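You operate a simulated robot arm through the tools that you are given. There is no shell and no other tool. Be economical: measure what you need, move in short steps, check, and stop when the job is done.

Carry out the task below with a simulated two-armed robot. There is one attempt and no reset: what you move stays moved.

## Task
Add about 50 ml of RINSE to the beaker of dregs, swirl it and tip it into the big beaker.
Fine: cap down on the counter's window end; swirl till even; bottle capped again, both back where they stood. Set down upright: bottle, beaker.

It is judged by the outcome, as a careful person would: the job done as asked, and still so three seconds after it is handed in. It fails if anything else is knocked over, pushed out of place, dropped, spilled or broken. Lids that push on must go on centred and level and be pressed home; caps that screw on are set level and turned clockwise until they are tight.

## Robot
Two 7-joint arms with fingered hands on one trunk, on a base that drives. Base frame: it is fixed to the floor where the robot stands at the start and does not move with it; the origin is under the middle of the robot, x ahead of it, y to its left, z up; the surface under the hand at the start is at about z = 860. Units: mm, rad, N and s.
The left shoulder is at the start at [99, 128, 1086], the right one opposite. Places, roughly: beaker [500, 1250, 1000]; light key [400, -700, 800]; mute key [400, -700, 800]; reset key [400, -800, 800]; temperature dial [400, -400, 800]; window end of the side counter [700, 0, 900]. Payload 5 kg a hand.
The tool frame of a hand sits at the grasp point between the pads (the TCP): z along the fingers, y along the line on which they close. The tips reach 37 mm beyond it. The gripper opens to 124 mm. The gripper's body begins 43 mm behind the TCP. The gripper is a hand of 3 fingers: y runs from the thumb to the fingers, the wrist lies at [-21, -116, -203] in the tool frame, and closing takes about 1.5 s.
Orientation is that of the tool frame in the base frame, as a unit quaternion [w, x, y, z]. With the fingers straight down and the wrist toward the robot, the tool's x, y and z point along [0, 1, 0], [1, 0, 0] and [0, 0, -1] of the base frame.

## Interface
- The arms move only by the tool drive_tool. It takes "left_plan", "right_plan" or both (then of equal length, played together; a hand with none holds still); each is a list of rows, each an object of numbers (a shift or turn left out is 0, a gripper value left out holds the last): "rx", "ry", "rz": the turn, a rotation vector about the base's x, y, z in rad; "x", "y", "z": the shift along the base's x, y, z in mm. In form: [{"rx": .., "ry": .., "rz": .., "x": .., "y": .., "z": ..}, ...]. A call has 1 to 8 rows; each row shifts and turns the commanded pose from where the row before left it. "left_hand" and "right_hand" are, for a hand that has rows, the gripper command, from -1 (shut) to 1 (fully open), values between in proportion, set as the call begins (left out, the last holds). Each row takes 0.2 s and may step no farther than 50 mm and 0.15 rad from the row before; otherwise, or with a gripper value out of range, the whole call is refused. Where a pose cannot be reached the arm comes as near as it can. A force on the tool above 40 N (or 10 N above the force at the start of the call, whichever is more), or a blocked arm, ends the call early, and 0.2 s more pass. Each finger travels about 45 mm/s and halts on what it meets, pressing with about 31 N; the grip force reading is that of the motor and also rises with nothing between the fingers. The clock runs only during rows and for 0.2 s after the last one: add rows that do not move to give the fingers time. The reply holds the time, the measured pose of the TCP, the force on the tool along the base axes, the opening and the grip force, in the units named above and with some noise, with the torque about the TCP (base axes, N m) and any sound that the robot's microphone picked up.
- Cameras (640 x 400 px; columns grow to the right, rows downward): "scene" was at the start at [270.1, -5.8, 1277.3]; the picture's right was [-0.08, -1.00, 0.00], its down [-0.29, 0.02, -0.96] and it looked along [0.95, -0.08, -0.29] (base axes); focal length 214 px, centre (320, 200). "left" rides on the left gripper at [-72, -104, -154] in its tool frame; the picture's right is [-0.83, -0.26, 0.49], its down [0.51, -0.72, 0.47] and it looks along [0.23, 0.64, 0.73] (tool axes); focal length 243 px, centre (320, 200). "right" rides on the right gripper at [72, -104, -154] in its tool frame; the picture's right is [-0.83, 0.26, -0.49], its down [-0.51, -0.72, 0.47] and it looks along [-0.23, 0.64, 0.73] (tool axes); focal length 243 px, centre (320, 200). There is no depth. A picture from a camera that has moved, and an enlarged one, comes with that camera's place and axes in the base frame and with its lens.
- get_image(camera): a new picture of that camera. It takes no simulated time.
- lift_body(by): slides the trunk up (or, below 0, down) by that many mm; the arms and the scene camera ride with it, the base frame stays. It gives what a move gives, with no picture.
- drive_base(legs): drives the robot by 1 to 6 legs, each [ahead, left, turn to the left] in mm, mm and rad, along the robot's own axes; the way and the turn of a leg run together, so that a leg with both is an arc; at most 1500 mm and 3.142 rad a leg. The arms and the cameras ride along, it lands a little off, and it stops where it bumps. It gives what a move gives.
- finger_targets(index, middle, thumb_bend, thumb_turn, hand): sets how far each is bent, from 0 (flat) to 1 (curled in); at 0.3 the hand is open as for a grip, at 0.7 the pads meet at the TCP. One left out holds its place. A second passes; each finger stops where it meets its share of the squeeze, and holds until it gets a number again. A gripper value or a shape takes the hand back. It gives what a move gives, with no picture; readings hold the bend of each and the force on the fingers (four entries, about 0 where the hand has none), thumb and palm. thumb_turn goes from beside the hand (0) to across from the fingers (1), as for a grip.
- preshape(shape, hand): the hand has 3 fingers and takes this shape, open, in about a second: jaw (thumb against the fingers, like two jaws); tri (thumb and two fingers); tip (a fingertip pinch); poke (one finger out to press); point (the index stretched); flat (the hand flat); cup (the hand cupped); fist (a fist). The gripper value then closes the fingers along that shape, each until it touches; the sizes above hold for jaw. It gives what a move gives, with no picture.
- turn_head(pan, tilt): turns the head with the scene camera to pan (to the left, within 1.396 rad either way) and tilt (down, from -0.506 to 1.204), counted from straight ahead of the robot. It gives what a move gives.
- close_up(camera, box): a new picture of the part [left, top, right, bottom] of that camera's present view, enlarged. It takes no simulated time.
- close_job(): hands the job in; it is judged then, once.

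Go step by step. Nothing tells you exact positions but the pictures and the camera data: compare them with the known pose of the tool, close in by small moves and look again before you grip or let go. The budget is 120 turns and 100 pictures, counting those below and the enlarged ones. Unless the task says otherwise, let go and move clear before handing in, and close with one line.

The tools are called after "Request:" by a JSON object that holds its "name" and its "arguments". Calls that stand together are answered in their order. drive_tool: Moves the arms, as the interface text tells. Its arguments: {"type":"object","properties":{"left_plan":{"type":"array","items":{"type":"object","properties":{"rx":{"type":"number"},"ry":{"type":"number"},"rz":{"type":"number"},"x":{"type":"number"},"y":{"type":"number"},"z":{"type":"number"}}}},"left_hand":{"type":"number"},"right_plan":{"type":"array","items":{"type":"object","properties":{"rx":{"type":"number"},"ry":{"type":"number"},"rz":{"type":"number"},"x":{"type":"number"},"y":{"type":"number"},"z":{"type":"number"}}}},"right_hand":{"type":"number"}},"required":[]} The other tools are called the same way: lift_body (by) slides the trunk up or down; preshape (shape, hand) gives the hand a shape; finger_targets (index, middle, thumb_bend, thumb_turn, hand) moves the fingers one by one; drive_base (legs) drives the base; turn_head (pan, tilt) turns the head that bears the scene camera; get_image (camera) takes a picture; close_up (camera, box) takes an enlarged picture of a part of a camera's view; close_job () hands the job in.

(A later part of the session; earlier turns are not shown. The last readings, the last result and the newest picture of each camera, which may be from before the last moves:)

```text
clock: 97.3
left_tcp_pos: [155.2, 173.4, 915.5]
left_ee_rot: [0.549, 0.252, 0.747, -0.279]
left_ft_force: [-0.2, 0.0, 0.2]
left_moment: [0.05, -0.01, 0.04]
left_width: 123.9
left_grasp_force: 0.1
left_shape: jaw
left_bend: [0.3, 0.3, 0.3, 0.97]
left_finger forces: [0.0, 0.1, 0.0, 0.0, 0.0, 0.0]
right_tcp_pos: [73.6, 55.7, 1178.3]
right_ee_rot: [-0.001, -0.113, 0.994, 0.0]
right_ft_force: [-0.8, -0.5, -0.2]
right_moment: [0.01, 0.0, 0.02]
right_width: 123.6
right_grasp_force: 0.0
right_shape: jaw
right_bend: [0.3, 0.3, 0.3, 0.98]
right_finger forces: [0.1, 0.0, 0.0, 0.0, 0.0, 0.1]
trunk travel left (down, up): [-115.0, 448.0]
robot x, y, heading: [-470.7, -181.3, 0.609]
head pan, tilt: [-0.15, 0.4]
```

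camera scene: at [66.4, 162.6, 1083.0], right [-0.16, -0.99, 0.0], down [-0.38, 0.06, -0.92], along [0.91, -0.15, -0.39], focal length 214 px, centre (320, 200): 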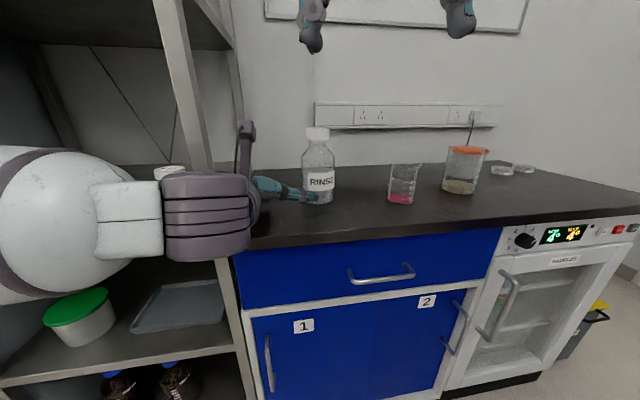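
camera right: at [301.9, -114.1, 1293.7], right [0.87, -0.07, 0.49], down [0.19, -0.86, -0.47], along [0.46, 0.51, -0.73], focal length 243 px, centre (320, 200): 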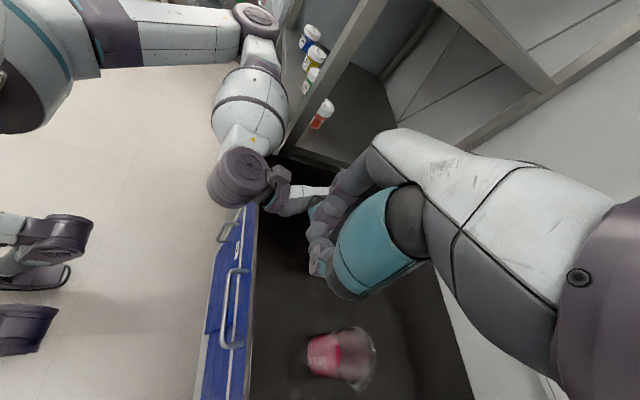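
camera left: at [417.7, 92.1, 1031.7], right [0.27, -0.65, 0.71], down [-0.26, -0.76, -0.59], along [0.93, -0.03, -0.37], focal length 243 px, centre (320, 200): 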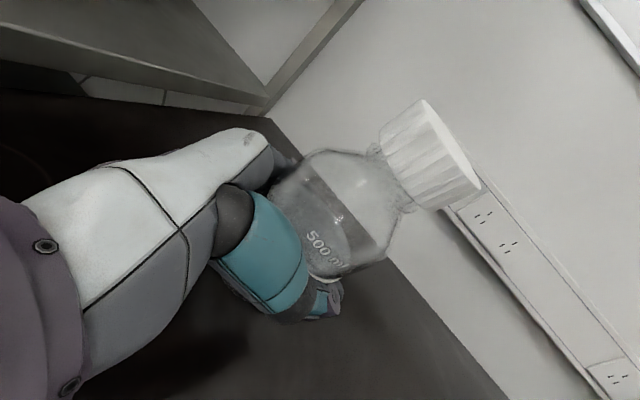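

Both arms move freely. I pull the left hand back a bit, turn the right hand to a neutral yaw, then drive to the working stance.

Request:
{"name": "drive_tool", "arguments": {"left_plan": [{"x": -17, "y": 20}, {"x": -18, "y": 19}, {}, {}, {}, {}, {}], "right_plan": [{"rz": -0.14, "x": 15, "y": -12}, {"rz": -0.14, "x": 15, "y": -12}, {"rz": -0.14, "x": 15, "y": -12}, {"rz": -0.14, "x": 15, "y": -12}, {"rz": -0.14, "x": 15, "y": -12}, {"rz": -0.14, "x": 15, "y": -12}, {"rz": -0.14, "x": 15, "y": -12}]}}

Request:
{"name": "drive_base", "arguments": {"legs": [[296, -275, 0]]}}

Request:
{"name": "turn_head", "arguments": {"pan": -0.2, "tilt": 0.45}}

Request:
{"name": "get_image", "arguments": {"camera": "scene"}}

```text
clock: 98.9
left_tcp_pos: [120.9, 213.7, 915.9]
left_ee_rot: [0.549, 0.252, 0.747, -0.279]
left_ft_force: [0.0, 0.5, -0.8]
left_moment: [0.0, -0.04, 0.02]
left_width: 123.6
left_grasp_force: 0.1
left_shape: jaw
left_bend: [0.3, 0.3, 0.3, 0.97]
left_finger forces: [0.0, 0.1, 0.0, 0.0, 0.0, 0.1]
right_tcp_pos: [177.8, -27.1, 1177.1]
right_ee_rot: [0.0, 0.369, 0.93, 0.001]
right_ft_force: [-0.2, -0.2, -1.1]
right_moment: [0.0, 0.01, 0.02]
right_width: 123.5
right_grasp_force: 0.0
right_shape: jaw
right_bend: [0.3, 0.3, 0.3, 0.98]
right_finger forces: [0.1, 0.0, 0.0, 0.0, 0.0, 0.0]
trunk travel left (down, up): [-115.0, 448.0]
robot x, y, heading: [-466.5, -182.3, 0.611]
head pan, tilt: [-0.15, 0.4]
```

```text
clock: 101.9
left_tcp_pos: [527.6, 155.5, 916.8]
left_ee_rot: [0.549, 0.252, 0.746, -0.28]
left_ft_force: [-1.0, -1.2, 0.1]
left_moment: [-0.01, -0.01, 0.0]
left_width: 124.0
left_grasp_force: 0.0
left_shape: jaw
left_bend: [0.3, 0.3, 0.3, 0.97]
left_finger forces: [0.1, 0.0, 0.0, 0.1, 0.1, 0.0]
right_tcp_pos: [582.7, -86.3, 1178.5]
right_ee_rot: [0.0, 0.369, 0.929, 0.0]
right_ft_force: [0.5, -0.1, 0.3]
right_moment: [0.0, 0.01, 0.01]
right_width: 123.7
right_grasp_force: 0.0
right_shape: jaw
right_bend: [0.3, 0.3, 0.3, 0.98]
right_finger forces: [0.1, 0.0, 0.0, 0.0, 0.0, 0.0]
trunk travel left (down, up): [-115.0, 448.0]
robot x, y, heading: [-63.2, -234.0, 0.604]
head pan, tilt: [-0.15, 0.4]
```

```text
clock: 102.5
left_tcp_pos: [527.8, 155.1, 916.3]
left_ee_rot: [0.549, 0.252, 0.746, -0.28]
left_ft_force: [-0.7, 0.9, -0.2]
left_moment: [0.01, 0.0, 0.01]
left_width: 123.8
left_grasp_force: 0.0
left_shape: jaw
left_bend: [0.3, 0.3, 0.3, 0.97]
left_finger forces: [0.0, 0.0, 0.1, 0.0, 0.0, 0.1]
right_tcp_pos: [583.3, -85.4, 1178.9]
right_ee_rot: [-0.001, 0.369, 0.93, 0.0]
right_ft_force: [-0.1, -0.1, -0.6]
right_moment: [-0.02, 0.0, -0.03]
right_width: 123.7
right_grasp_force: 0.1
right_shape: jaw
right_bend: [0.3, 0.3, 0.3, 0.98]
right_finger forces: [0.0, 0.0, 0.0, 0.0, 0.0, 0.0]
trunk travel left (down, up): [-115.0, 448.0]
robot x, y, heading: [-58.5, -236.3, 0.604]
head pan, tilt: [-0.201, 0.45]
```

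```text
34 pictures are left
camera scene: at [216.5, -65.0, 1078.3], right [0.39, -0.92, 0.0], down [-0.4, -0.17, -0.9], along [0.83, 0.35, -0.44], focal length 214 px, centre (320, 200)
```

scene: 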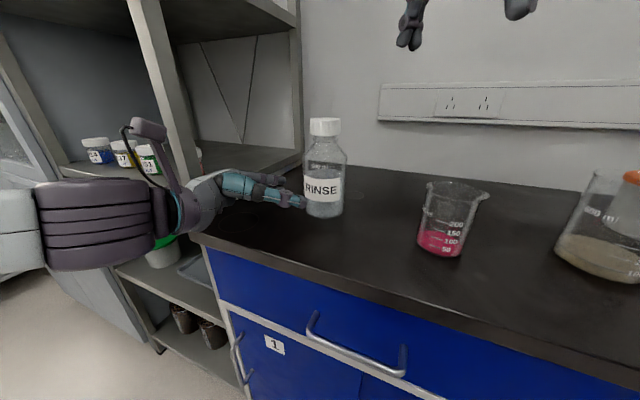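

The stance looks good. I use the left camera to fix the bottle's position.

Request:
{"name": "get_image", "arguments": {"camera": "left"}}

Request:
{"name": "close_up", "arguments": {"camera": "scene", "box": [220, 100, 380, 230]}}

```text
33 pictures are left
camera left: at [371.4, 183.3, 1038.8], right [0.38, -0.59, 0.72], down [-0.31, -0.81, -0.5], along [0.87, -0.03, -0.49], focal length 243 px, centre (320, 200)
```

left: 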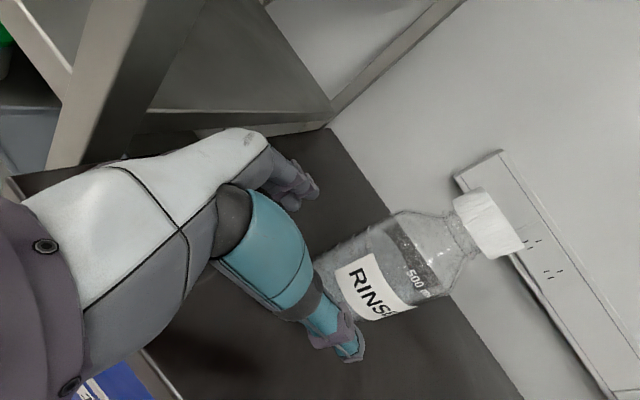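

```text
3.08 times, centred on (300, 165) of scene
camera zoom: at [216.5, -65.0, 1078.3], right [0.39, -0.92, 0.0], down [-0.4, -0.17, -0.9], along [0.83, 0.35, -0.44], focal length 660 px, centre (382, 308)
```

zoom: 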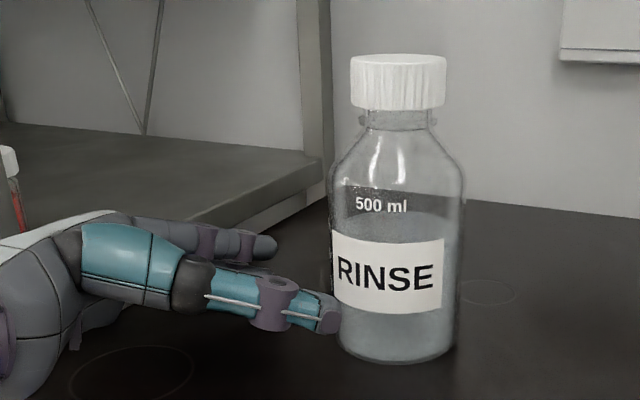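

The bottle axis is at about (587, 81). I centre the hand sideways, advance around the bottle and grip.

Request:
{"name": "drive_tool", "arguments": {"left_plan": [{"x": -8, "y": -8, "z": 9}, {"x": 16, "y": -16}, {"x": 16, "y": -16}, {"x": 16, "y": -15}, {"x": 15, "y": -15}, {}]}}

Request:
{"name": "close_up", "arguments": {"camera": "scene", "box": [220, 100, 380, 230]}}

```text
clock: 104.0
left_tcp_pos: [581.8, 86.0, 925.2]
left_ee_rot: [0.549, 0.252, 0.746, -0.28]
left_ft_force: [0.0, -0.4, 0.1]
left_moment: [-0.01, -0.01, -0.03]
left_width: 124.1
left_grasp_force: 0.1
left_shape: jaw
left_bend: [0.3, 0.3, 0.3, 0.97]
left_finger forces: [0.0, 0.0, 0.0, 0.0, 0.0, 0.1]
right_tcp_pos: [582.1, -85.0, 1178.2]
right_ee_rot: [-0.001, 0.369, 0.929, 0.001]
right_ft_force: [0.0, 0.3, -0.2]
right_moment: [-0.03, -0.03, 0.0]
right_width: 123.8
right_grasp_force: 0.0
right_shape: jaw
right_bend: [0.3, 0.3, 0.3, 0.98]
right_finger forces: [0.0, 0.0, 0.0, 0.0, 0.1, 0.1]
trunk travel left (down, up): [-115.0, 448.0]
robot x, y, heading: [-63.9, -237.7, 0.599]
head pan, tilt: [-0.201, 0.45]
```

```text
3.08 times, centred on (300, 165) of scene
camera zoom: at [215.8, -64.8, 1078.5], right [0.39, -0.92, 0.0], down [-0.4, -0.17, -0.9], along [0.83, 0.35, -0.43], focal length 660 px, centre (382, 308)
```

zoom: 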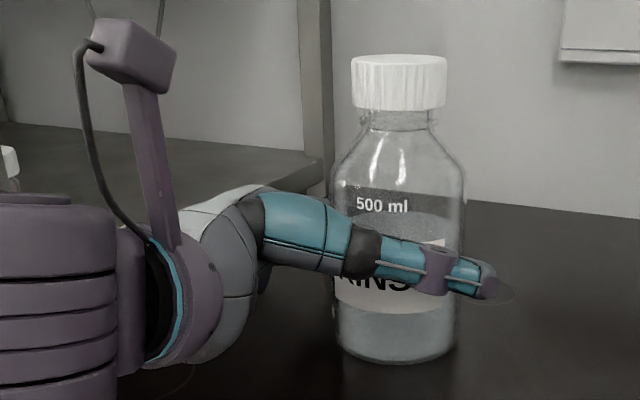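

No contact yet, well centred. I close the hand, then lift slightly and put the bottle back to its original spot (+8, −14 mm).

Request:
{"name": "drive_tool", "arguments": {"left_plan": [{}, {}, {}, {}, {}, {}], "left_hand": -1}}

Request:
{"name": "drive_tool", "arguments": {"left_plan": [{"z": 7}, {"x": 4, "y": -7}, {"x": 4, "y": -7}, {"z": -4}, {"z": -3}, {}]}}

```text
clock: 105.3
left_tcp_pos: [582.0, 84.9, 925.2]
left_ee_rot: [0.549, 0.253, 0.746, -0.28]
left_ft_force: [0.8, -1.7, 0.1]
left_moment: [0.03, -0.05, -0.04]
left_width: 73.8
left_grasp_force: 30.8
left_shape: jaw
left_bend: [0.73, 0.37, 0.68, 1.0]
left_finger forces: [18.8, 9.5, 0.1, 0.1, 29.1, 0.0]
right_tcp_pos: [583.3, -84.7, 1178.3]
right_ee_rot: [-0.002, 0.37, 0.929, 0.0]
right_ft_force: [-0.7, 0.2, -0.8]
right_moment: [0.05, -0.05, 0.0]
right_width: 123.8
right_grasp_force: 0.0
right_shape: jaw
right_bend: [0.3, 0.3, 0.3, 0.98]
right_finger forces: [0.0, 0.0, 0.0, 0.0, 0.0, 0.0]
trunk travel left (down, up): [-115.0, 448.0]
robot x, y, heading: [-62.5, -234.6, 0.605]
head pan, tilt: [-0.201, 0.45]
```

```text
clock: 106.8
left_tcp_pos: [591.0, 71.4, 925.3]
left_ee_rot: [0.548, 0.253, 0.747, -0.28]
left_ft_force: [2.3, 1.2, -0.5]
left_moment: [-0.01, 0.03, 0.0]
left_width: 73.5
left_grasp_force: 31.4
left_shape: jaw
left_bend: [0.73, 0.37, 0.68, 1.0]
left_finger forces: [20.6, 10.0, 0.0, 0.1, 28.2, 0.1]
right_tcp_pos: [583.5, -84.6, 1177.5]
right_ee_rot: [-0.001, 0.369, 0.93, 0.0]
right_ft_force: [-0.1, 0.0, 0.6]
right_moment: [0.01, 0.0, -0.03]
right_width: 123.6
right_grasp_force: 0.0
right_shape: jaw
right_bend: [0.3, 0.3, 0.3, 0.98]
right_finger forces: [0.0, 0.1, 0.0, 0.0, 0.0, 0.0]
trunk travel left (down, up): [-115.0, 448.0]
robot x, y, heading: [-63.3, -238.6, 0.605]
head pan, tilt: [-0.201, 0.45]
```

The bottle is back at its original spot and held. Now the right hand moves over the cap with its yaw set to the start of the stroke, staying above it.

Request:
{"name": "drive_tool", "arguments": {"right_plan": [{"x": 2, "y": 25, "z": -12, "rz": -0.13}, {"x": 2, "y": 25, "z": -12, "rz": -0.13}, {"x": 2, "y": 25, "z": -12, "rz": -0.13}, {"x": 2, "y": 25, "z": -12, "rz": -0.13}, {"x": 2, "y": 26, "z": -12, "rz": -0.13}, {"x": 2, "y": 26, "z": -12, "rz": -0.13}, {}]}}

```text
clock: 108.3
left_tcp_pos: [589.2, 70.1, 924.7]
left_ee_rot: [0.549, 0.252, 0.747, -0.28]
left_ft_force: [-2.2, 0.4, -1.3]
left_moment: [0.05, 0.01, -0.03]
left_width: 73.5
left_grasp_force: 31.1
left_shape: jaw
left_bend: [0.74, 0.38, 0.68, 1.0]
left_finger forces: [19.3, 9.9, 0.0, 0.1, 30.8, 0.1]
right_tcp_pos: [591.8, 65.5, 1106.4]
right_ee_rot: [-0.001, 0.696, 0.718, 0.002]
right_ft_force: [-0.6, 0.2, -0.3]
right_moment: [0.02, -0.03, 0.0]
right_width: 123.9
right_grasp_force: 0.0
right_shape: jaw
right_bend: [0.3, 0.3, 0.3, 0.98]
right_finger forces: [0.0, 0.0, 0.0, 0.0, 0.1, 0.0]
trunk travel left (down, up): [-115.0, 448.0]
robot x, y, heading: [-59.2, -237.3, 0.604]
head pan, tilt: [-0.201, 0.45]
```

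It is reachable. I test the yaw range here above the cap before gripping.

Request:
{"name": "drive_tool", "arguments": {"right_plan": [{"rz": -0.145}, {"rz": -0.145}, {"rz": -0.145}, {"rz": -0.145}]}}

Request:
{"name": "drive_tool", "arguments": {"right_plan": [{"rz": 0.145}, {"rz": 0.145}, {"rz": 0.145}, {"rz": 0.145}, {"rz": 0.145}, {"rz": 0.145}, {"rz": 0.145}, {"rz": 0.145}]}}

Request:
{"name": "drive_tool", "arguments": {"right_plan": [{"rz": 0.145}, {"rz": 0.145}, {"rz": 0.145}, {"rz": 0.145}, {"rz": 0.145}, {"rz": 0.145}, {"rz": 0.145}]}}

```text
clock: 109.3
left_tcp_pos: [588.4, 71.1, 924.9]
left_ee_rot: [0.549, 0.253, 0.746, -0.28]
left_ft_force: [-1.3, -1.4, -0.9]
left_moment: [0.06, -0.04, 0.05]
left_width: 73.3
left_grasp_force: 31.2
left_shape: jaw
left_bend: [0.74, 0.38, 0.68, 1.0]
left_finger forces: [18.9, 9.7, 0.0, 0.0, 31.1, 0.0]
right_tcp_pos: [606.5, 26.0, 1089.8]
right_ee_rot: [-0.002, 0.872, 0.49, 0.001]
right_ft_force: [-0.5, 0.2, -0.2]
right_moment: [0.02, 0.03, 0.02]
right_width: 123.9
right_grasp_force: 0.0
right_shape: jaw
right_bend: [0.3, 0.3, 0.3, 0.98]
right_finger forces: [0.0, 0.0, 0.0, 0.0, 0.1, 0.0]
right hand out of reach, approached as far as the arm can: row 3, 4
trunk travel left (down, up): [-115.0, 448.0]
robot x, y, heading: [-60.6, -239.8, 0.606]
head pan, tilt: [-0.201, 0.45]
```

```text
clock: 111.2
left_tcp_pos: [590.3, 70.8, 924.8]
left_ee_rot: [0.547, 0.253, 0.747, -0.28]
left_ft_force: [-0.8, -0.2, -0.1]
left_moment: [0.05, -0.06, 0.01]
left_width: 73.0
left_grasp_force: 31.3
left_shape: jaw
left_bend: [0.74, 0.38, 0.68, 1.0]
left_finger forces: [19.3, 10.1, 0.0, 0.0, 29.9, 0.0]
right_tcp_pos: [604.1, 25.3, 1090.6]
right_ee_rot: [-0.001, 0.459, 0.888, 0.001]
right_ft_force: [0.1, 0.3, 0.6]
right_moment: [-0.02, -0.01, 0.01]
right_width: 123.8
right_grasp_force: 0.0
right_shape: jaw
right_bend: [0.3, 0.3, 0.3, 0.98]
right_finger forces: [0.0, 0.0, 0.0, 0.0, 0.1, 0.0]
trunk travel left (down, up): [-115.0, 448.0]
robot x, y, heading: [-61.1, -236.9, 0.6]
head pan, tilt: [-0.201, 0.45]
```

```text
clock: 113.0
left_tcp_pos: [592.4, 70.1, 925.7]
left_ee_rot: [0.547, 0.253, 0.747, -0.279]
left_ft_force: [1.4, 0.7, 0.4]
left_moment: [0.11, -0.1, 0.09]
left_width: 73.2
left_grasp_force: 31.1
left_shape: jaw
left_bend: [0.74, 0.38, 0.68, 1.0]
left_finger forces: [19.5, 10.9, 0.0, 0.0, 28.5, 0.1]
right_tcp_pos: [551.5, 32.4, 1154.0]
right_ee_rot: [0.171, 0.013, 0.979, -0.107]
right_ft_force: [0.2, -1.6, 0.7]
right_moment: [0.12, 0.04, 0.01]
right_width: 123.9
right_grasp_force: 0.0
right_shape: jaw
right_bend: [0.3, 0.3, 0.3, 0.97]
right_finger forces: [0.1, 0.1, 0.0, 0.0, 0.0, 0.0]
right hand out of reach, approached as far as the arm can: row 7
trunk travel left (down, up): [-115.0, 448.0]
robot x, y, heading: [-62.3, -239.2, 0.607]
head pan, tilt: [-0.201, 0.45]
stopped in row 7 (right hand): the arm was blocked; the commanded pose is now the measured one
```

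The usable yaw range is about −0.25 to 1.45 rad, a good stroke. I straighten the right hand and return to the stroke start over the cap.

Request:
{"name": "drive_tool", "arguments": {"right_plan": [{"z": 15}, {"rx": 0.073, "ry": 0.114}, {"rx": 0.073, "ry": 0.114}, {"rx": 0.073, "ry": 0.114}, {"rz": -0.145}, {"rz": -0.145}, {"rz": -0.145}, {"rz": -0.145}]}}

Request:
{"name": "drive_tool", "arguments": {"right_plan": [{"rz": -0.145}, {"rz": -0.145}, {"rz": -0.145}, {"rz": -0.145}, {"rz": -0.145}, {"rz": -0.145}, {}]}}

```text
clock: 114.8
left_tcp_pos: [588.8, 74.3, 926.1]
left_ee_rot: [0.549, 0.251, 0.747, -0.279]
left_ft_force: [-1.3, -0.2, -1.0]
left_moment: [0.0, -0.03, -0.02]
left_width: 73.0
left_grasp_force: 31.1
left_shape: jaw
left_bend: [0.74, 0.38, 0.68, 1.0]
left_finger forces: [18.5, 9.8, 0.1, 0.0, 29.8, 0.0]
right_tcp_pos: [548.5, 37.9, 1169.5]
right_ee_rot: [-0.001, 0.298, 0.955, -0.002]
right_ft_force: [0.8, 0.4, -1.0]
right_moment: [0.0, 0.01, 0.01]
right_width: 123.7
right_grasp_force: 0.0
right_shape: jaw
right_bend: [0.3, 0.3, 0.3, 0.97]
right_finger forces: [0.1, 0.0, 0.0, 0.0, 0.0, 0.0]
trunk travel left (down, up): [-115.0, 448.0]
robot x, y, heading: [-61.5, -237.9, 0.602]
head pan, tilt: [-0.201, 0.45]
```

```text
clock: 116.3
left_tcp_pos: [589.8, 73.5, 924.4]
left_ee_rot: [0.549, 0.251, 0.747, -0.279]
left_ft_force: [-0.2, 1.0, 0.2]
left_moment: [0.08, -0.05, -0.01]
left_width: 73.1
left_grasp_force: 31.5
left_shape: jaw
left_bend: [0.74, 0.38, 0.68, 1.0]
left_finger forces: [18.7, 10.1, 0.0, 0.0, 28.8, 0.0]
right_tcp_pos: [549.2, 38.1, 1170.1]
right_ee_rot: [-0.001, 0.672, 0.741, -0.001]
right_ft_force: [0.9, -0.2, 0.3]
right_moment: [-0.02, -0.03, -0.01]
right_width: 124.2
right_grasp_force: 0.0
right_shape: jaw
right_bend: [0.3, 0.3, 0.3, 0.97]
right_finger forces: [0.0, 0.0, 0.0, 0.0, 0.1, 0.1]
trunk travel left (down, up): [-115.0, 448.0]
robot x, y, heading: [-61.5, -236.6, 0.607]
head pan, tilt: [-0.201, 0.45]
```

Request:
{"name": "drive_tool", "arguments": {"right_plan": [{"x": 15, "y": 10, "rz": -0.12}, {"x": 15, "y": 11, "z": -20, "rz": -0.12}, {"x": 15, "y": 10, "z": -22}, {"z": -22}, {}]}}

Request:
{"name": "close_up", "arguments": {"camera": "scene", "box": [240, 40, 400, 230]}}

Request:
{"name": "get_image", "arguments": {"camera": "right"}}

```text
clock: 117.5
left_tcp_pos: [589.4, 72.8, 925.3]
left_ee_rot: [0.55, 0.251, 0.746, -0.279]
left_ft_force: [0.9, 0.3, -0.3]
left_moment: [0.08, -0.12, 0.02]
left_width: 72.7
left_grasp_force: 31.1
left_shape: jaw
left_bend: [0.74, 0.38, 0.68, 1.0]
left_finger forces: [19.1, 10.8, 0.1, 0.0, 29.7, 0.1]
right_tcp_pos: [594.2, 67.3, 1106.3]
right_ee_rot: [-0.002, 0.755, 0.655, -0.001]
right_ft_force: [-0.2, -0.6, -0.6]
right_moment: [-0.01, -0.01, 0.04]
right_width: 123.9
right_grasp_force: 0.0
right_shape: jaw
right_bend: [0.3, 0.3, 0.3, 0.97]
right_finger forces: [0.0, 0.0, 0.1, 0.0, 0.0, 0.0]
trunk travel left (down, up): [-115.0, 448.0]
robot x, y, heading: [-63.0, -237.7, 0.609]
head pan, tilt: [-0.201, 0.45]
```

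```text
2.11 times, centred on (320, 135) of scene
camera zoom: at [215.8, -63.9, 1078.3], right [0.39, -0.92, 0.0], down [-0.4, -0.17, -0.9], along [0.83, 0.35, -0.44], focal length 452 px, centre (320, 337)
```

zoom: 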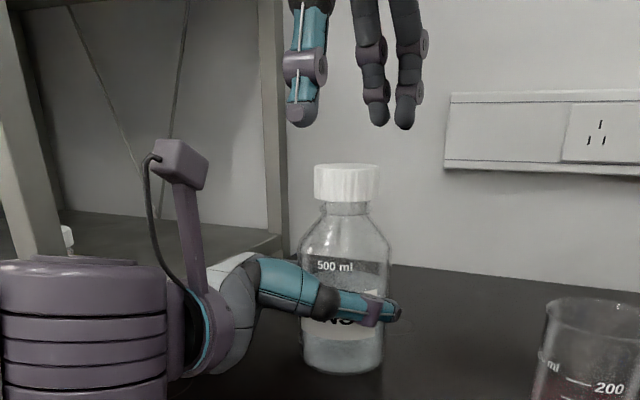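

```text
29 pictures are left
camera right: at [501.8, 154.7, 1259.8], right [0.14, -0.86, 0.49], down [-0.79, -0.4, -0.47], along [0.6, -0.32, -0.74], focal length 243 px, centre (320, 200)
```

right: 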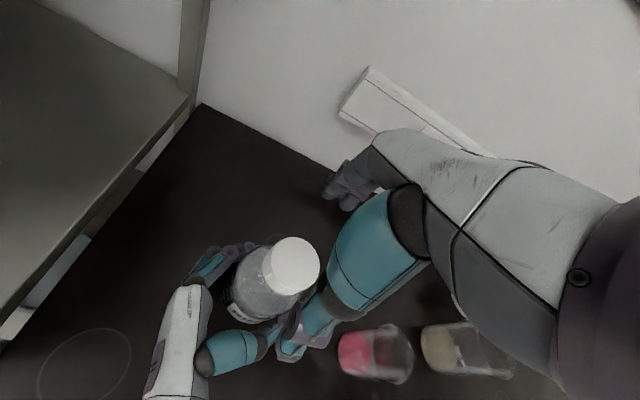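

Cap centre is about (594, 71). I shift 3 mm, lower and grip.

Request:
{"name": "drive_tool", "arguments": {"right_plan": [{"y": 3, "z": -15}, {"z": -18}, {"z": -16}, {}]}}

Request:
{"name": "drive_tool", "arguments": {"right_plan": [{}, {}, {}, {}, {}, {}, {}, {}], "right_hand": -1}}

Request:
{"name": "drive_tool", "arguments": {"right_plan": [{"rz": 0.1}, {"rz": 0.14}, {"rz": 0.14}]}}

```text
clock: 118.5
left_tcp_pos: [588.8, 73.3, 925.2]
left_ee_rot: [0.55, 0.25, 0.747, -0.278]
left_ft_force: [0.8, 0.1, 0.9]
left_moment: [0.07, -0.11, -0.01]
left_width: 72.8
left_grasp_force: 30.6
left_shape: jaw
left_bend: [0.74, 0.38, 0.68, 1.0]
left_finger forces: [19.2, 10.4, 0.0, 0.0, 29.2, 0.0]
right_tcp_pos: [594.3, 70.9, 1056.0]
right_ee_rot: [-0.001, 0.755, 0.656, -0.002]
right_ft_force: [0.7, -0.8, 0.0]
right_moment: [0.01, -0.02, 0.0]
right_width: 124.2
right_grasp_force: 0.2
right_shape: jaw
right_bend: [0.3, 0.3, 0.3, 0.97]
right_finger forces: [0.1, 0.0, 0.1, 0.1, 0.0, 0.1]
trunk travel left (down, up): [-115.0, 448.0]
robot x, y, heading: [-61.5, -236.0, 0.602]
head pan, tilt: [-0.201, 0.45]
```

```text
clock: 120.3
left_tcp_pos: [588.8, 73.6, 925.1]
left_ee_rot: [0.549, 0.251, 0.746, -0.28]
left_ft_force: [1.1, 0.6, 2.4]
left_moment: [0.06, -0.1, 0.0]
left_width: 72.7
left_grasp_force: 31.6
left_shape: jaw
left_bend: [0.74, 0.38, 0.68, 1.0]
left_finger forces: [19.2, 10.5, 0.0, 0.0, 29.0, 0.1]
right_tcp_pos: [594.0, 71.6, 1056.2]
right_ee_rot: [-0.002, 0.756, 0.655, -0.002]
right_ft_force: [0.2, -0.3, -1.6]
right_moment: [-0.06, -0.01, 0.01]
right_width: 42.5
right_grasp_force: 31.3
right_shape: jaw
right_bend: [0.74, 0.54, 0.73, 1.0]
right_finger forces: [18.0, 8.5, 0.0, 0.1, 27.6, 0.1]
trunk travel left (down, up): [-115.0, 448.0]
robot x, y, heading: [-58.9, -235.3, 0.605]
head pan, tilt: [-0.201, 0.45]
```

```text
clock: 121.2
left_tcp_pos: [588.5, 73.4, 925.0]
left_ee_rot: [0.549, 0.251, 0.747, -0.279]
left_ft_force: [-1.2, 2.4, 2.4]
left_moment: [0.06, -0.15, 0.04]
left_width: 72.7
left_grasp_force: 31.7
left_shape: jaw
left_bend: [0.74, 0.38, 0.68, 1.0]
left_finger forces: [18.1, 9.9, 0.0, 0.1, 28.8, 0.1]
right_tcp_pos: [592.9, 71.1, 1056.4]
right_ee_rot: [-0.002, 0.617, 0.787, -0.002]
right_ft_force: [2.6, -1.7, -0.2]
right_moment: [-0.02, -0.1, -0.02]
right_width: 42.2
right_grasp_force: 30.8
right_shape: jaw
right_bend: [0.74, 0.54, 0.73, 1.0]
right_finger forces: [19.1, 9.5, 0.0, 0.0, 27.5, 0.0]
trunk travel left (down, up): [-115.0, 448.0]
robot x, y, heading: [-63.3, -231.9, 0.604]
head pan, tilt: [-0.201, 0.45]
```

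The cap turns smoothly with little torque. I finish this stroke, regrip and check.

Request:
{"name": "drive_tool", "arguments": {"right_plan": [{"rz": 0.145}, {"rz": 0.145}, {"rz": 0.145, "z": 0.5}, {"rz": 0.145}, {"rz": 0.145, "z": 0.5}, {"rz": 0.145}, {"rz": 0.145}]}}

Request:
{"name": "close_up", "arguments": {"camera": "scene", "box": [240, 40, 400, 230]}}

```text
clock: 122.8
left_tcp_pos: [590.0, 73.8, 925.8]
left_ee_rot: [0.549, 0.251, 0.746, -0.279]
left_ft_force: [-4.5, 3.3, 4.0]
left_moment: [0.07, -0.22, 0.06]
left_width: 72.5
left_grasp_force: 30.4
left_shape: jaw
left_bend: [0.74, 0.38, 0.69, 1.0]
left_finger forces: [17.5, 9.8, 0.1, 0.1, 28.7, 0.0]
right_tcp_pos: [594.1, 71.6, 1058.9]
right_ee_rot: [0.001, 0.157, 0.988, -0.003]
right_ft_force: [3.8, -2.3, -4.4]
right_moment: [-0.09, -0.12, -0.06]
right_width: 41.9
right_grasp_force: 31.2
right_shape: jaw
right_bend: [0.74, 0.54, 0.73, 1.0]
right_finger forces: [18.0, 9.8, 0.0, 0.0, 28.5, 0.1]
trunk travel left (down, up): [-115.0, 448.0]
robot x, y, heading: [-58.2, -237.0, 0.609]
head pan, tilt: [-0.201, 0.45]
```

```text
2.11 times, centred on (320, 135) of scene
camera zoom: at [216.0, -64.0, 1078.3], right [0.39, -0.92, 0.0], down [-0.4, -0.17, -0.9], along [0.83, 0.35, -0.44], focal length 452 px, centre (320, 337)
```

zoom: 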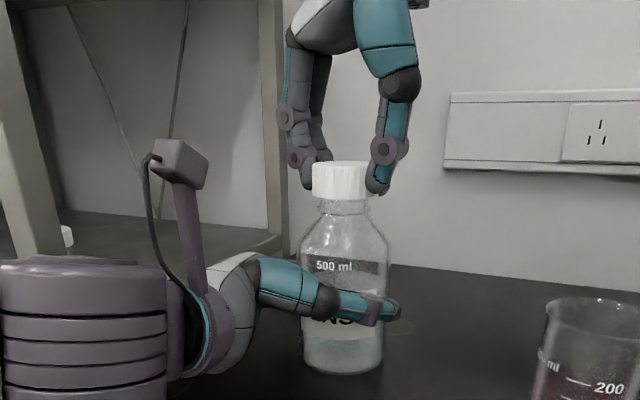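

The cap follows and the bottle doesn't turn. I run the next full stroke: open, return, grip, turn.

Request:
{"name": "drive_tool", "arguments": {"right_plan": [{}, {}, {}, {"rz": -0.14}, {"rz": -0.14}, {"rz": -0.14}, {"rz": -0.14}, {"rz": -0.14}], "right_hand": 0.5}}

Request:
{"name": "drive_tool", "arguments": {"right_plan": [{"rz": -0.14}, {"rz": -0.14}, {"rz": -0.14}, {"rz": -0.14}, {"rz": -0.14}, {}]}}

Request:
{"name": "drive_tool", "arguments": {"right_plan": [{}, {}, {}, {}, {}, {}], "right_hand": -1}}

Request:
{"name": "drive_tool", "arguments": {"right_plan": [{"rz": 0.14}, {"rz": 0.14}, {"rz": 0.14}, {"rz": 0.14}, {"rz": 0.14, "z": 0.5}]}}

Request:
{"name": "drive_tool", "arguments": {"right_plan": [{"rz": 0.14}, {"rz": 0.14, "z": 0.5}, {"rz": 0.14}, {"rz": 0.14}, {"rz": 0.14}]}}

Request:
{"name": "close_up", "arguments": {"camera": "scene", "box": [240, 40, 400, 230]}}

```text
clock: 124.5
left_tcp_pos: [588.4, 74.0, 924.4]
left_ee_rot: [0.549, 0.25, 0.747, -0.28]
left_ft_force: [-1.5, -0.5, 1.4]
left_moment: [0.1, -0.13, 0.0]
left_width: 72.2
left_grasp_force: 31.0
left_shape: jaw
left_bend: [0.74, 0.38, 0.69, 1.0]
left_finger forces: [18.5, 9.5, 0.0, 0.0, 29.7, 0.0]
right_tcp_pos: [593.8, 71.9, 1057.1]
right_ee_rot: [-0.002, 0.487, 0.873, -0.002]
right_ft_force: [0.3, 0.5, -0.2]
right_moment: [-0.01, 0.01, -0.01]
right_width: 92.8
right_grasp_force: 0.0
right_shape: jaw
right_bend: [0.27, 0.36, 0.55, 0.99]
right_finger forces: [0.1, 0.1, 0.0, 0.0, 0.0, 0.0]
trunk travel left (down, up): [-115.0, 448.0]
robot x, y, heading: [-65.6, -240.0, 0.6]
head pan, tilt: [-0.201, 0.45]
```

```text
clock: 126.0
left_tcp_pos: [589.5, 74.0, 923.9]
left_ee_rot: [0.549, 0.251, 0.747, -0.279]
left_ft_force: [-1.0, 2.1, 1.9]
left_moment: [0.1, -0.11, -0.03]
left_width: 72.6
left_grasp_force: 31.1
left_shape: jaw
left_bend: [0.74, 0.38, 0.69, 1.0]
left_finger forces: [19.0, 10.0, 0.0, 0.0, 28.6, 0.0]
right_tcp_pos: [593.3, 71.3, 1059.2]
right_ee_rot: [-0.002, 0.757, 0.654, -0.001]
right_ft_force: [-0.2, 0.5, 0.5]
right_moment: [0.0, 0.0, -0.01]
right_width: 92.5
right_grasp_force: 0.0
right_shape: jaw
right_bend: [0.27, 0.36, 0.55, 0.99]
right_finger forces: [0.0, 0.0, 0.1, 0.1, 0.0, 0.1]
trunk travel left (down, up): [-115.0, 448.0]
robot x, y, heading: [-59.7, -237.6, 0.606]
head pan, tilt: [-0.201, 0.45]
```

```text
clock: 127.3
left_tcp_pos: [589.7, 74.3, 924.2]
left_ee_rot: [0.549, 0.25, 0.747, -0.28]
left_ft_force: [0.4, 0.1, 1.7]
left_moment: [0.06, -0.08, -0.01]
left_width: 72.4
left_grasp_force: 31.4
left_shape: jaw
left_bend: [0.74, 0.38, 0.69, 1.0]
left_finger forces: [19.4, 10.0, 0.1, 0.0, 28.8, 0.1]
right_tcp_pos: [593.7, 71.8, 1058.9]
right_ee_rot: [-0.002, 0.756, 0.654, -0.002]
right_ft_force: [-0.7, -0.4, -1.8]
right_moment: [0.01, -0.01, 0.01]
right_width: 42.5
right_grasp_force: 31.5
right_shape: jaw
right_bend: [0.74, 0.53, 0.73, 1.0]
right_finger forces: [17.9, 7.4, 0.0, 0.0, 28.2, 0.1]
trunk travel left (down, up): [-115.0, 448.0]
robot x, y, heading: [-62.2, -237.2, 0.608]
head pan, tilt: [-0.201, 0.45]
```

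```text
clock: 128.6
left_tcp_pos: [589.0, 74.5, 924.8]
left_ee_rot: [0.55, 0.251, 0.746, -0.279]
left_ft_force: [-0.7, 0.3, 0.7]
left_moment: [0.06, -0.12, 0.05]
left_width: 72.3
left_grasp_force: 31.0
left_shape: jaw
left_bend: [0.74, 0.38, 0.69, 1.0]
left_finger forces: [18.6, 9.6, 0.0, 0.0, 28.8, 0.0]
right_tcp_pos: [595.0, 72.1, 1057.6]
right_ee_rot: [-0.001, 0.486, 0.874, -0.002]
right_ft_force: [0.2, -1.2, -1.8]
right_moment: [0.01, -0.06, -0.05]
right_width: 42.8
right_grasp_force: 31.2
right_shape: jaw
right_bend: [0.74, 0.53, 0.73, 1.0]
right_finger forces: [18.6, 8.0, 0.1, 0.0, 28.1, 0.0]
trunk travel left (down, up): [-115.0, 448.0]
robot x, y, heading: [-61.8, -233.5, 0.607]
head pan, tilt: [-0.201, 0.45]
```

```text
clock: 129.8
left_tcp_pos: [590.4, 73.2, 925.1]
left_ee_rot: [0.55, 0.251, 0.746, -0.279]
left_ft_force: [-1.4, -0.8, 2.4]
left_moment: [0.12, -0.18, 0.04]
left_width: 72.1
left_grasp_force: 30.5
left_shape: jaw
left_bend: [0.74, 0.38, 0.69, 1.0]
left_finger forces: [17.8, 9.6, 0.0, 0.1, 29.3, 0.1]
right_tcp_pos: [594.8, 71.5, 1058.2]
right_ee_rot: [-0.001, 0.157, 0.988, -0.002]
right_ft_force: [1.5, 0.7, -3.7]
right_moment: [0.08, -0.12, -0.04]
right_width: 42.5
right_grasp_force: 31.0
right_shape: jaw
right_bend: [0.74, 0.53, 0.73, 1.0]
right_finger forces: [19.1, 8.6, 0.0, 0.0, 27.8, 0.1]
trunk travel left (down, up): [-115.0, 448.0]
robot x, y, heading: [-62.7, -238.1, 0.607]
head pan, tilt: [-0.201, 0.45]
```

```text
2.11 times, centred on (320, 135) of scene
camera zoom: at [216.0, -64.0, 1078.3], right [0.39, -0.92, 0.0], down [-0.4, -0.17, -0.9], along [0.83, 0.35, -0.44], focal length 452 px, centre (320, 337)
```

zoom: 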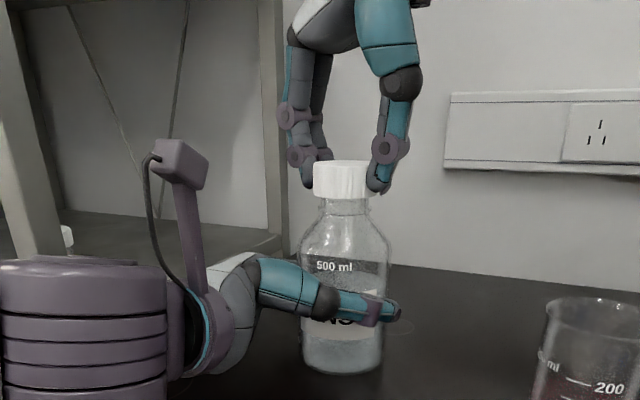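

Rising steadily. Two more strokes.

Request:
{"name": "drive_tool", "arguments": {"right_plan": [{}, {}, {}, {"rz": -0.14}, {"rz": -0.14}, {"rz": -0.14}, {"rz": -0.14}, {"rz": -0.14}], "right_hand": 0.5}}

Request:
{"name": "drive_tool", "arguments": {"right_plan": [{"rz": -0.14}, {"rz": -0.14}, {"rz": -0.14}, {"rz": -0.14}, {"rz": -0.14}, {}]}}

Request:
{"name": "drive_tool", "arguments": {"right_plan": [{}, {}, {}, {}, {}, {}], "right_hand": -1}}

Request:
{"name": "drive_tool", "arguments": {"right_plan": [{"rz": 0.14}, {"rz": 0.14}, {"rz": 0.14, "z": 0.5}, {"rz": 0.14}, {"rz": 0.14, "z": 0.5}]}}

Request:
{"name": "drive_tool", "arguments": {"right_plan": [{"rz": 0.14}, {"rz": 0.14, "z": 0.5}, {"rz": 0.14}, {"rz": 0.14}, {"rz": 0.14}]}}

Request:
{"name": "drive_tool", "arguments": {"right_plan": [{}, {}, {}, {"rz": -0.14}, {"rz": -0.14}, {"rz": -0.14}, {"rz": -0.14}, {"rz": -0.14}], "right_hand": 0.5}}

Request:
{"name": "drive_tool", "arguments": {"right_plan": [{"rz": -0.14}, {"rz": -0.14}, {"rz": -0.14}, {"rz": -0.14}, {"rz": -0.14}, {}]}}

Request:
{"name": "drive_tool", "arguments": {"right_plan": [{}, {}, {}, {}, {}, {}], "right_hand": -1}}

Request:
{"name": "drive_tool", "arguments": {"right_plan": [{"rz": 0.14}, {"rz": 0.14}, {"rz": 0.14, "z": 0.5}, {"rz": 0.14}, {"rz": 0.14, "z": 0.5}]}}

Request:
{"name": "drive_tool", "arguments": {"right_plan": [{"rz": 0.14}, {"rz": 0.14, "z": 0.5}, {"rz": 0.14}, {"rz": 0.14}, {"rz": 0.14}]}}

Request:
{"name": "close_up", "arguments": {"camera": "scene", "box": [240, 40, 400, 230]}}

```text
clock: 131.6
left_tcp_pos: [588.3, 75.4, 925.7]
left_ee_rot: [0.549, 0.25, 0.746, -0.28]
left_ft_force: [-1.7, 0.4, 0.8]
left_moment: [0.08, -0.12, -0.03]
left_width: 72.1
left_grasp_force: 30.7
left_shape: jaw
left_bend: [0.74, 0.38, 0.69, 1.0]
left_finger forces: [18.7, 9.8, 0.0, 0.0, 28.6, 0.0]
right_tcp_pos: [594.2, 72.7, 1058.6]
right_ee_rot: [-0.002, 0.488, 0.873, -0.002]
right_ft_force: [-0.5, -0.5, -0.4]
right_moment: [0.0, -0.01, 0.06]
right_width: 92.7
right_grasp_force: 0.0
right_shape: jaw
right_bend: [0.27, 0.36, 0.55, 0.99]
right_finger forces: [0.0, 0.0, 0.1, 0.0, 0.1, 0.0]
trunk travel left (down, up): [-115.0, 448.0]
robot x, y, heading: [-62.4, -235.4, 0.605]
head pan, tilt: [-0.201, 0.45]
```

```text
clock: 132.9
left_tcp_pos: [589.4, 73.4, 925.5]
left_ee_rot: [0.549, 0.252, 0.746, -0.279]
left_ft_force: [-0.7, 1.4, 1.6]
left_moment: [0.06, -0.09, 0.0]
left_width: 72.0
left_grasp_force: 30.4
left_shape: jaw
left_bend: [0.74, 0.38, 0.69, 1.0]
left_finger forces: [19.1, 10.0, 0.0, 0.0, 28.3, 0.0]
right_tcp_pos: [594.3, 70.0, 1058.9]
right_ee_rot: [-0.002, 0.758, 0.652, -0.001]
right_ft_force: [0.5, 0.3, -0.1]
right_moment: [-0.02, -0.01, 0.02]
right_width: 92.5
right_grasp_force: 0.1
right_shape: jaw
right_bend: [0.27, 0.36, 0.55, 0.99]
right_finger forces: [0.0, 0.0, 0.0, 0.0, 0.0, 0.0]
trunk travel left (down, up): [-115.0, 448.0]
robot x, y, heading: [-61.9, -237.8, 0.608]
head pan, tilt: [-0.201, 0.45]
```

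```text
clock: 134.3
left_tcp_pos: [588.7, 73.5, 925.1]
left_ee_rot: [0.549, 0.252, 0.747, -0.279]
left_ft_force: [0.7, 1.0, 1.4]
left_moment: [0.09, -0.08, 0.03]
left_width: 71.8
left_grasp_force: 31.1
left_shape: jaw
left_bend: [0.74, 0.38, 0.69, 1.0]
left_finger forces: [19.3, 10.0, 0.1, 0.0, 28.7, 0.0]
right_tcp_pos: [595.1, 71.0, 1059.4]
right_ee_rot: [-0.002, 0.756, 0.654, -0.001]
right_ft_force: [-0.1, 0.4, -1.7]
right_moment: [0.01, -0.02, 0.01]
right_width: 44.2
right_grasp_force: 30.6
right_shape: jaw
right_bend: [0.74, 0.53, 0.73, 1.0]
right_finger forces: [17.9, 9.0, 0.0, 0.0, 27.7, 0.1]
trunk travel left (down, up): [-115.0, 448.0]
robot x, y, heading: [-62.3, -238.2, 0.608]
head pan, tilt: [-0.201, 0.45]
```

```text
clock: 135.6
left_tcp_pos: [588.6, 73.0, 926.1]
left_ee_rot: [0.549, 0.251, 0.747, -0.279]
left_ft_force: [-3.8, 1.2, 2.3]
left_moment: [0.1, -0.16, 0.06]
left_width: 71.9
left_grasp_force: 30.4
left_shape: jaw
left_bend: [0.74, 0.38, 0.69, 1.0]
left_finger forces: [17.2, 9.2, 0.1, 0.1, 29.3, 0.1]
right_tcp_pos: [594.3, 71.3, 1060.2]
right_ee_rot: [-0.001, 0.486, 0.874, -0.002]
right_ft_force: [3.4, -0.3, -1.1]
right_moment: [0.0, -0.22, -0.05]
right_width: 44.3
right_grasp_force: 31.1
right_shape: jaw
right_bend: [0.74, 0.53, 0.73, 1.0]
right_finger forces: [19.6, 11.0, 0.0, 0.0, 27.3, 0.1]
trunk travel left (down, up): [-115.0, 448.0]
robot x, y, heading: [-59.0, -234.0, 0.606]
head pan, tilt: [-0.201, 0.45]
```

```text
clock: 136.8
left_tcp_pos: [590.2, 74.3, 926.2]
left_ee_rot: [0.549, 0.251, 0.747, -0.279]
left_ft_force: [0.3, -0.9, 1.8]
left_moment: [0.1, -0.11, -0.02]
left_width: 72.1
left_grasp_force: 30.8
left_shape: jaw
left_bend: [0.74, 0.38, 0.69, 1.0]
left_finger forces: [19.1, 9.7, 0.0, 0.0, 29.3, 0.0]
right_tcp_pos: [594.1, 72.3, 1060.6]
right_ee_rot: [-0.001, 0.156, 0.988, -0.003]
right_ft_force: [0.7, -0.6, -1.1]
right_moment: [0.01, 0.0, -0.01]
right_width: 44.1
right_grasp_force: 31.3
right_shape: jaw
right_bend: [0.74, 0.53, 0.73, 1.0]
right_finger forces: [18.1, 9.8, 0.0, 0.0, 28.6, 0.0]
trunk travel left (down, up): [-115.0, 448.0]
robot x, y, heading: [-61.9, -239.1, 0.602]
head pan, tilt: [-0.201, 0.45]
```

```text
clock: 138.6
left_tcp_pos: [589.3, 74.3, 925.9]
left_ee_rot: [0.549, 0.251, 0.747, -0.279]
left_ft_force: [-1.0, 0.7, 0.8]
left_moment: [0.08, -0.13, -0.07]
left_width: 71.7
left_grasp_force: 31.1
left_shape: jaw
left_bend: [0.74, 0.38, 0.69, 1.0]
left_finger forces: [18.9, 9.6, 0.0, 0.0, 28.4, 0.1]
right_tcp_pos: [594.0, 71.8, 1060.9]
right_ee_rot: [-0.002, 0.488, 0.873, -0.002]
right_ft_force: [0.5, 0.0, -0.3]
right_moment: [0.03, 0.01, 0.0]
right_width: 92.5
right_grasp_force: 0.1
right_shape: jaw
right_bend: [0.27, 0.36, 0.55, 0.99]
right_finger forces: [0.0, 0.0, 0.0, 0.0, 0.1, 0.0]
trunk travel left (down, up): [-115.0, 448.0]
robot x, y, heading: [-61.1, -234.6, 0.604]
head pan, tilt: [-0.201, 0.45]
```

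```text
clock: 139.9
left_tcp_pos: [588.4, 73.8, 925.2]
left_ee_rot: [0.549, 0.251, 0.747, -0.279]
left_ft_force: [0.0, 0.5, 1.6]
left_moment: [0.09, -0.1, 0.0]
left_width: 72.0
left_grasp_force: 31.0
left_shape: jaw
left_bend: [0.74, 0.38, 0.69, 1.0]
left_finger forces: [19.2, 9.9, 0.1, 0.0, 28.7, 0.0]
right_tcp_pos: [594.3, 71.6, 1061.2]
right_ee_rot: [-0.002, 0.757, 0.653, -0.001]
right_ft_force: [-0.1, -0.2, 0.1]
right_moment: [0.0, -0.01, 0.03]
right_width: 92.9
right_grasp_force: 0.0
right_shape: jaw
right_bend: [0.27, 0.36, 0.55, 0.99]
right_finger forces: [0.0, 0.0, 0.1, 0.1, 0.1, 0.0]
trunk travel left (down, up): [-115.0, 448.0]
robot x, y, heading: [-63.0, -238.3, 0.603]
head pan, tilt: [-0.201, 0.45]
```

```text
clock: 141.3
left_tcp_pos: [589.8, 73.1, 925.7]
left_ee_rot: [0.55, 0.251, 0.747, -0.278]
left_ft_force: [1.2, -0.2, 1.3]
left_moment: [0.07, -0.15, 0.0]
left_width: 71.5
left_grasp_force: 30.5
left_shape: jaw
left_bend: [0.74, 0.38, 0.69, 1.0]
left_finger forces: [19.1, 10.0, 0.1, 0.1, 28.6, 0.0]
right_tcp_pos: [592.8, 71.9, 1061.6]
right_ee_rot: [-0.002, 0.757, 0.654, -0.002]
right_ft_force: [-0.8, 0.1, -0.1]
right_moment: [0.0, 0.01, -0.04]
right_width: 44.6
right_grasp_force: 31.3
right_shape: jaw
right_bend: [0.74, 0.54, 0.73, 1.0]
right_finger forces: [16.7, 10.1, 0.0, 0.0, 28.0, 0.1]
trunk travel left (down, up): [-115.0, 448.0]
robot x, y, heading: [-61.5, -237.5, 0.603]
head pan, tilt: [-0.201, 0.45]
```

```text
clock: 142.6
left_tcp_pos: [589.2, 74.2, 924.6]
left_ee_rot: [0.549, 0.251, 0.747, -0.279]
left_ft_force: [-0.6, 0.4, 1.3]
left_moment: [0.1, -0.13, -0.01]
left_width: 71.7
left_grasp_force: 30.9
left_shape: jaw
left_bend: [0.74, 0.38, 0.69, 1.0]
left_finger forces: [18.9, 9.8, 0.0, 0.0, 28.5, 0.0]
right_tcp_pos: [592.9, 70.6, 1062.4]
right_ee_rot: [-0.001, 0.485, 0.874, -0.002]
right_ft_force: [0.3, -0.6, 0.1]
right_moment: [-0.01, -0.04, 0.0]
right_width: 44.7
right_grasp_force: 31.0
right_shape: jaw
right_bend: [0.74, 0.54, 0.73, 1.0]
right_finger forces: [16.8, 10.6, 0.0, 0.0, 28.0, 0.0]
trunk travel left (down, up): [-115.0, 448.0]
robot x, y, heading: [-62.8, -236.2, 0.605]
head pan, tilt: [-0.201, 0.45]
```

```text
clock: 143.8
left_tcp_pos: [589.1, 74.4, 924.7]
left_ee_rot: [0.549, 0.251, 0.746, -0.279]
left_ft_force: [-2.9, 2.0, 2.7]
left_moment: [0.11, -0.17, 0.03]
left_width: 71.9
left_grasp_force: 31.1
left_shape: jaw
left_bend: [0.74, 0.38, 0.69, 1.0]
left_finger forces: [17.6, 9.5, 0.0, 0.0, 28.5, 0.1]
right_tcp_pos: [594.1, 71.9, 1061.1]
right_ee_rot: [-0.001, 0.157, 0.988, -0.003]
right_ft_force: [3.1, -1.7, -0.4]
right_moment: [-0.03, -0.09, -0.03]
right_width: 44.4
right_grasp_force: 31.8
right_shape: jaw
right_bend: [0.74, 0.54, 0.73, 1.0]
right_finger forces: [16.3, 11.5, 0.0, 0.0, 28.3, 0.0]
trunk travel left (down, up): [-115.0, 448.0]
robot x, y, heading: [-60.5, -235.6, 0.604]
head pan, tilt: [-0.201, 0.45]
```

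```text
2.11 times, centred on (320, 135) of scene
camera zoom: at [216.0, -64.0, 1078.3], right [0.39, -0.92, 0.0], down [-0.4, -0.17, -0.9], along [0.83, 0.35, -0.44], focal length 452 px, centre (320, 337)
```

zoom: 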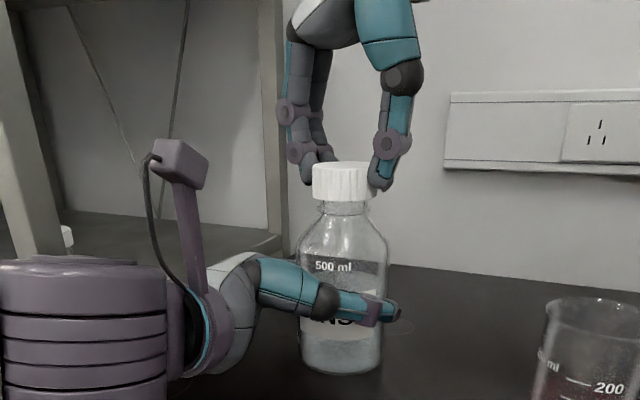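

About one full turn done. I try lifting the cap gently.

Request:
{"name": "drive_tool", "arguments": {"right_plan": [{"z": 2}, {"z": 2}, {"z": 2}]}}

Request:
{"name": "drive_tool", "arguments": {"right_plan": [{"z": 4}, {"z": 5}, {"z": 6}]}}

Request:
{"name": "close_up", "arguments": {"camera": "scene", "box": [240, 40, 400, 230]}}

```text
clock: 144.6
left_tcp_pos: [589.3, 73.6, 925.3]
left_ee_rot: [0.549, 0.252, 0.747, -0.279]
left_ft_force: [-0.6, -1.3, 2.2]
left_moment: [0.09, -0.17, 0.01]
left_width: 71.7
left_grasp_force: 30.9
left_shape: jaw
left_bend: [0.74, 0.38, 0.69, 1.0]
left_finger forces: [18.6, 9.7, 0.1, 0.1, 29.1, 0.1]
right_tcp_pos: [594.7, 69.9, 1067.9]
right_ee_rot: [0.0, 0.157, 0.988, -0.003]
right_ft_force: [2.2, 0.6, -0.7]
right_moment: [0.0, -0.01, 0.02]
right_width: 44.6
right_grasp_force: 30.8
right_shape: jaw
right_bend: [0.74, 0.54, 0.73, 1.0]
right_finger forces: [17.2, 11.2, 0.0, 0.0, 27.9, 0.1]
trunk travel left (down, up): [-115.0, 448.0]
robot x, y, heading: [-58.5, -235.7, 0.604]
head pan, tilt: [-0.201, 0.45]
```

```text
clock: 145.3
left_tcp_pos: [589.4, 73.6, 925.6]
left_ee_rot: [0.549, 0.252, 0.747, -0.278]
left_ft_force: [1.7, -0.6, 0.6]
left_moment: [0.04, -0.15, -0.04]
left_width: 71.3
left_grasp_force: 31.0
left_shape: jaw
left_bend: [0.74, 0.38, 0.69, 1.0]
left_finger forces: [18.9, 9.9, 0.0, 0.0, 28.5, 0.0]
right_tcp_pos: [595.7, 72.2, 1083.0]
right_ee_rot: [0.0, 0.157, 0.988, -0.002]
right_ft_force: [-1.1, -0.1, -0.4]
right_moment: [-0.01, 0.01, 0.01]
right_width: 44.7
right_grasp_force: 30.9
right_shape: jaw
right_bend: [0.74, 0.54, 0.73, 1.0]
right_finger forces: [17.0, 10.8, 0.1, 0.1, 28.3, 0.0]
trunk travel left (down, up): [-115.0, 448.0]
robot x, y, heading: [-60.4, -241.0, 0.608]
head pan, tilt: [-0.201, 0.45]
```

```text
2.11 times, centred on (320, 135) of scene
camera zoom: at [215.7, -64.1, 1078.4], right [0.39, -0.92, 0.0], down [-0.4, -0.17, -0.9], along [0.83, 0.35, -0.44], focal length 452 px, centre (320, 337)
```

zoom: 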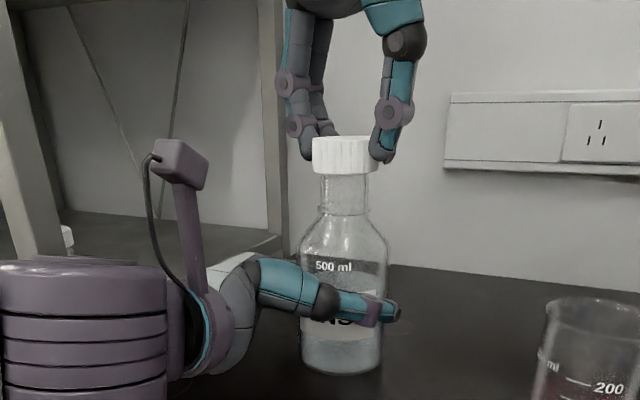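

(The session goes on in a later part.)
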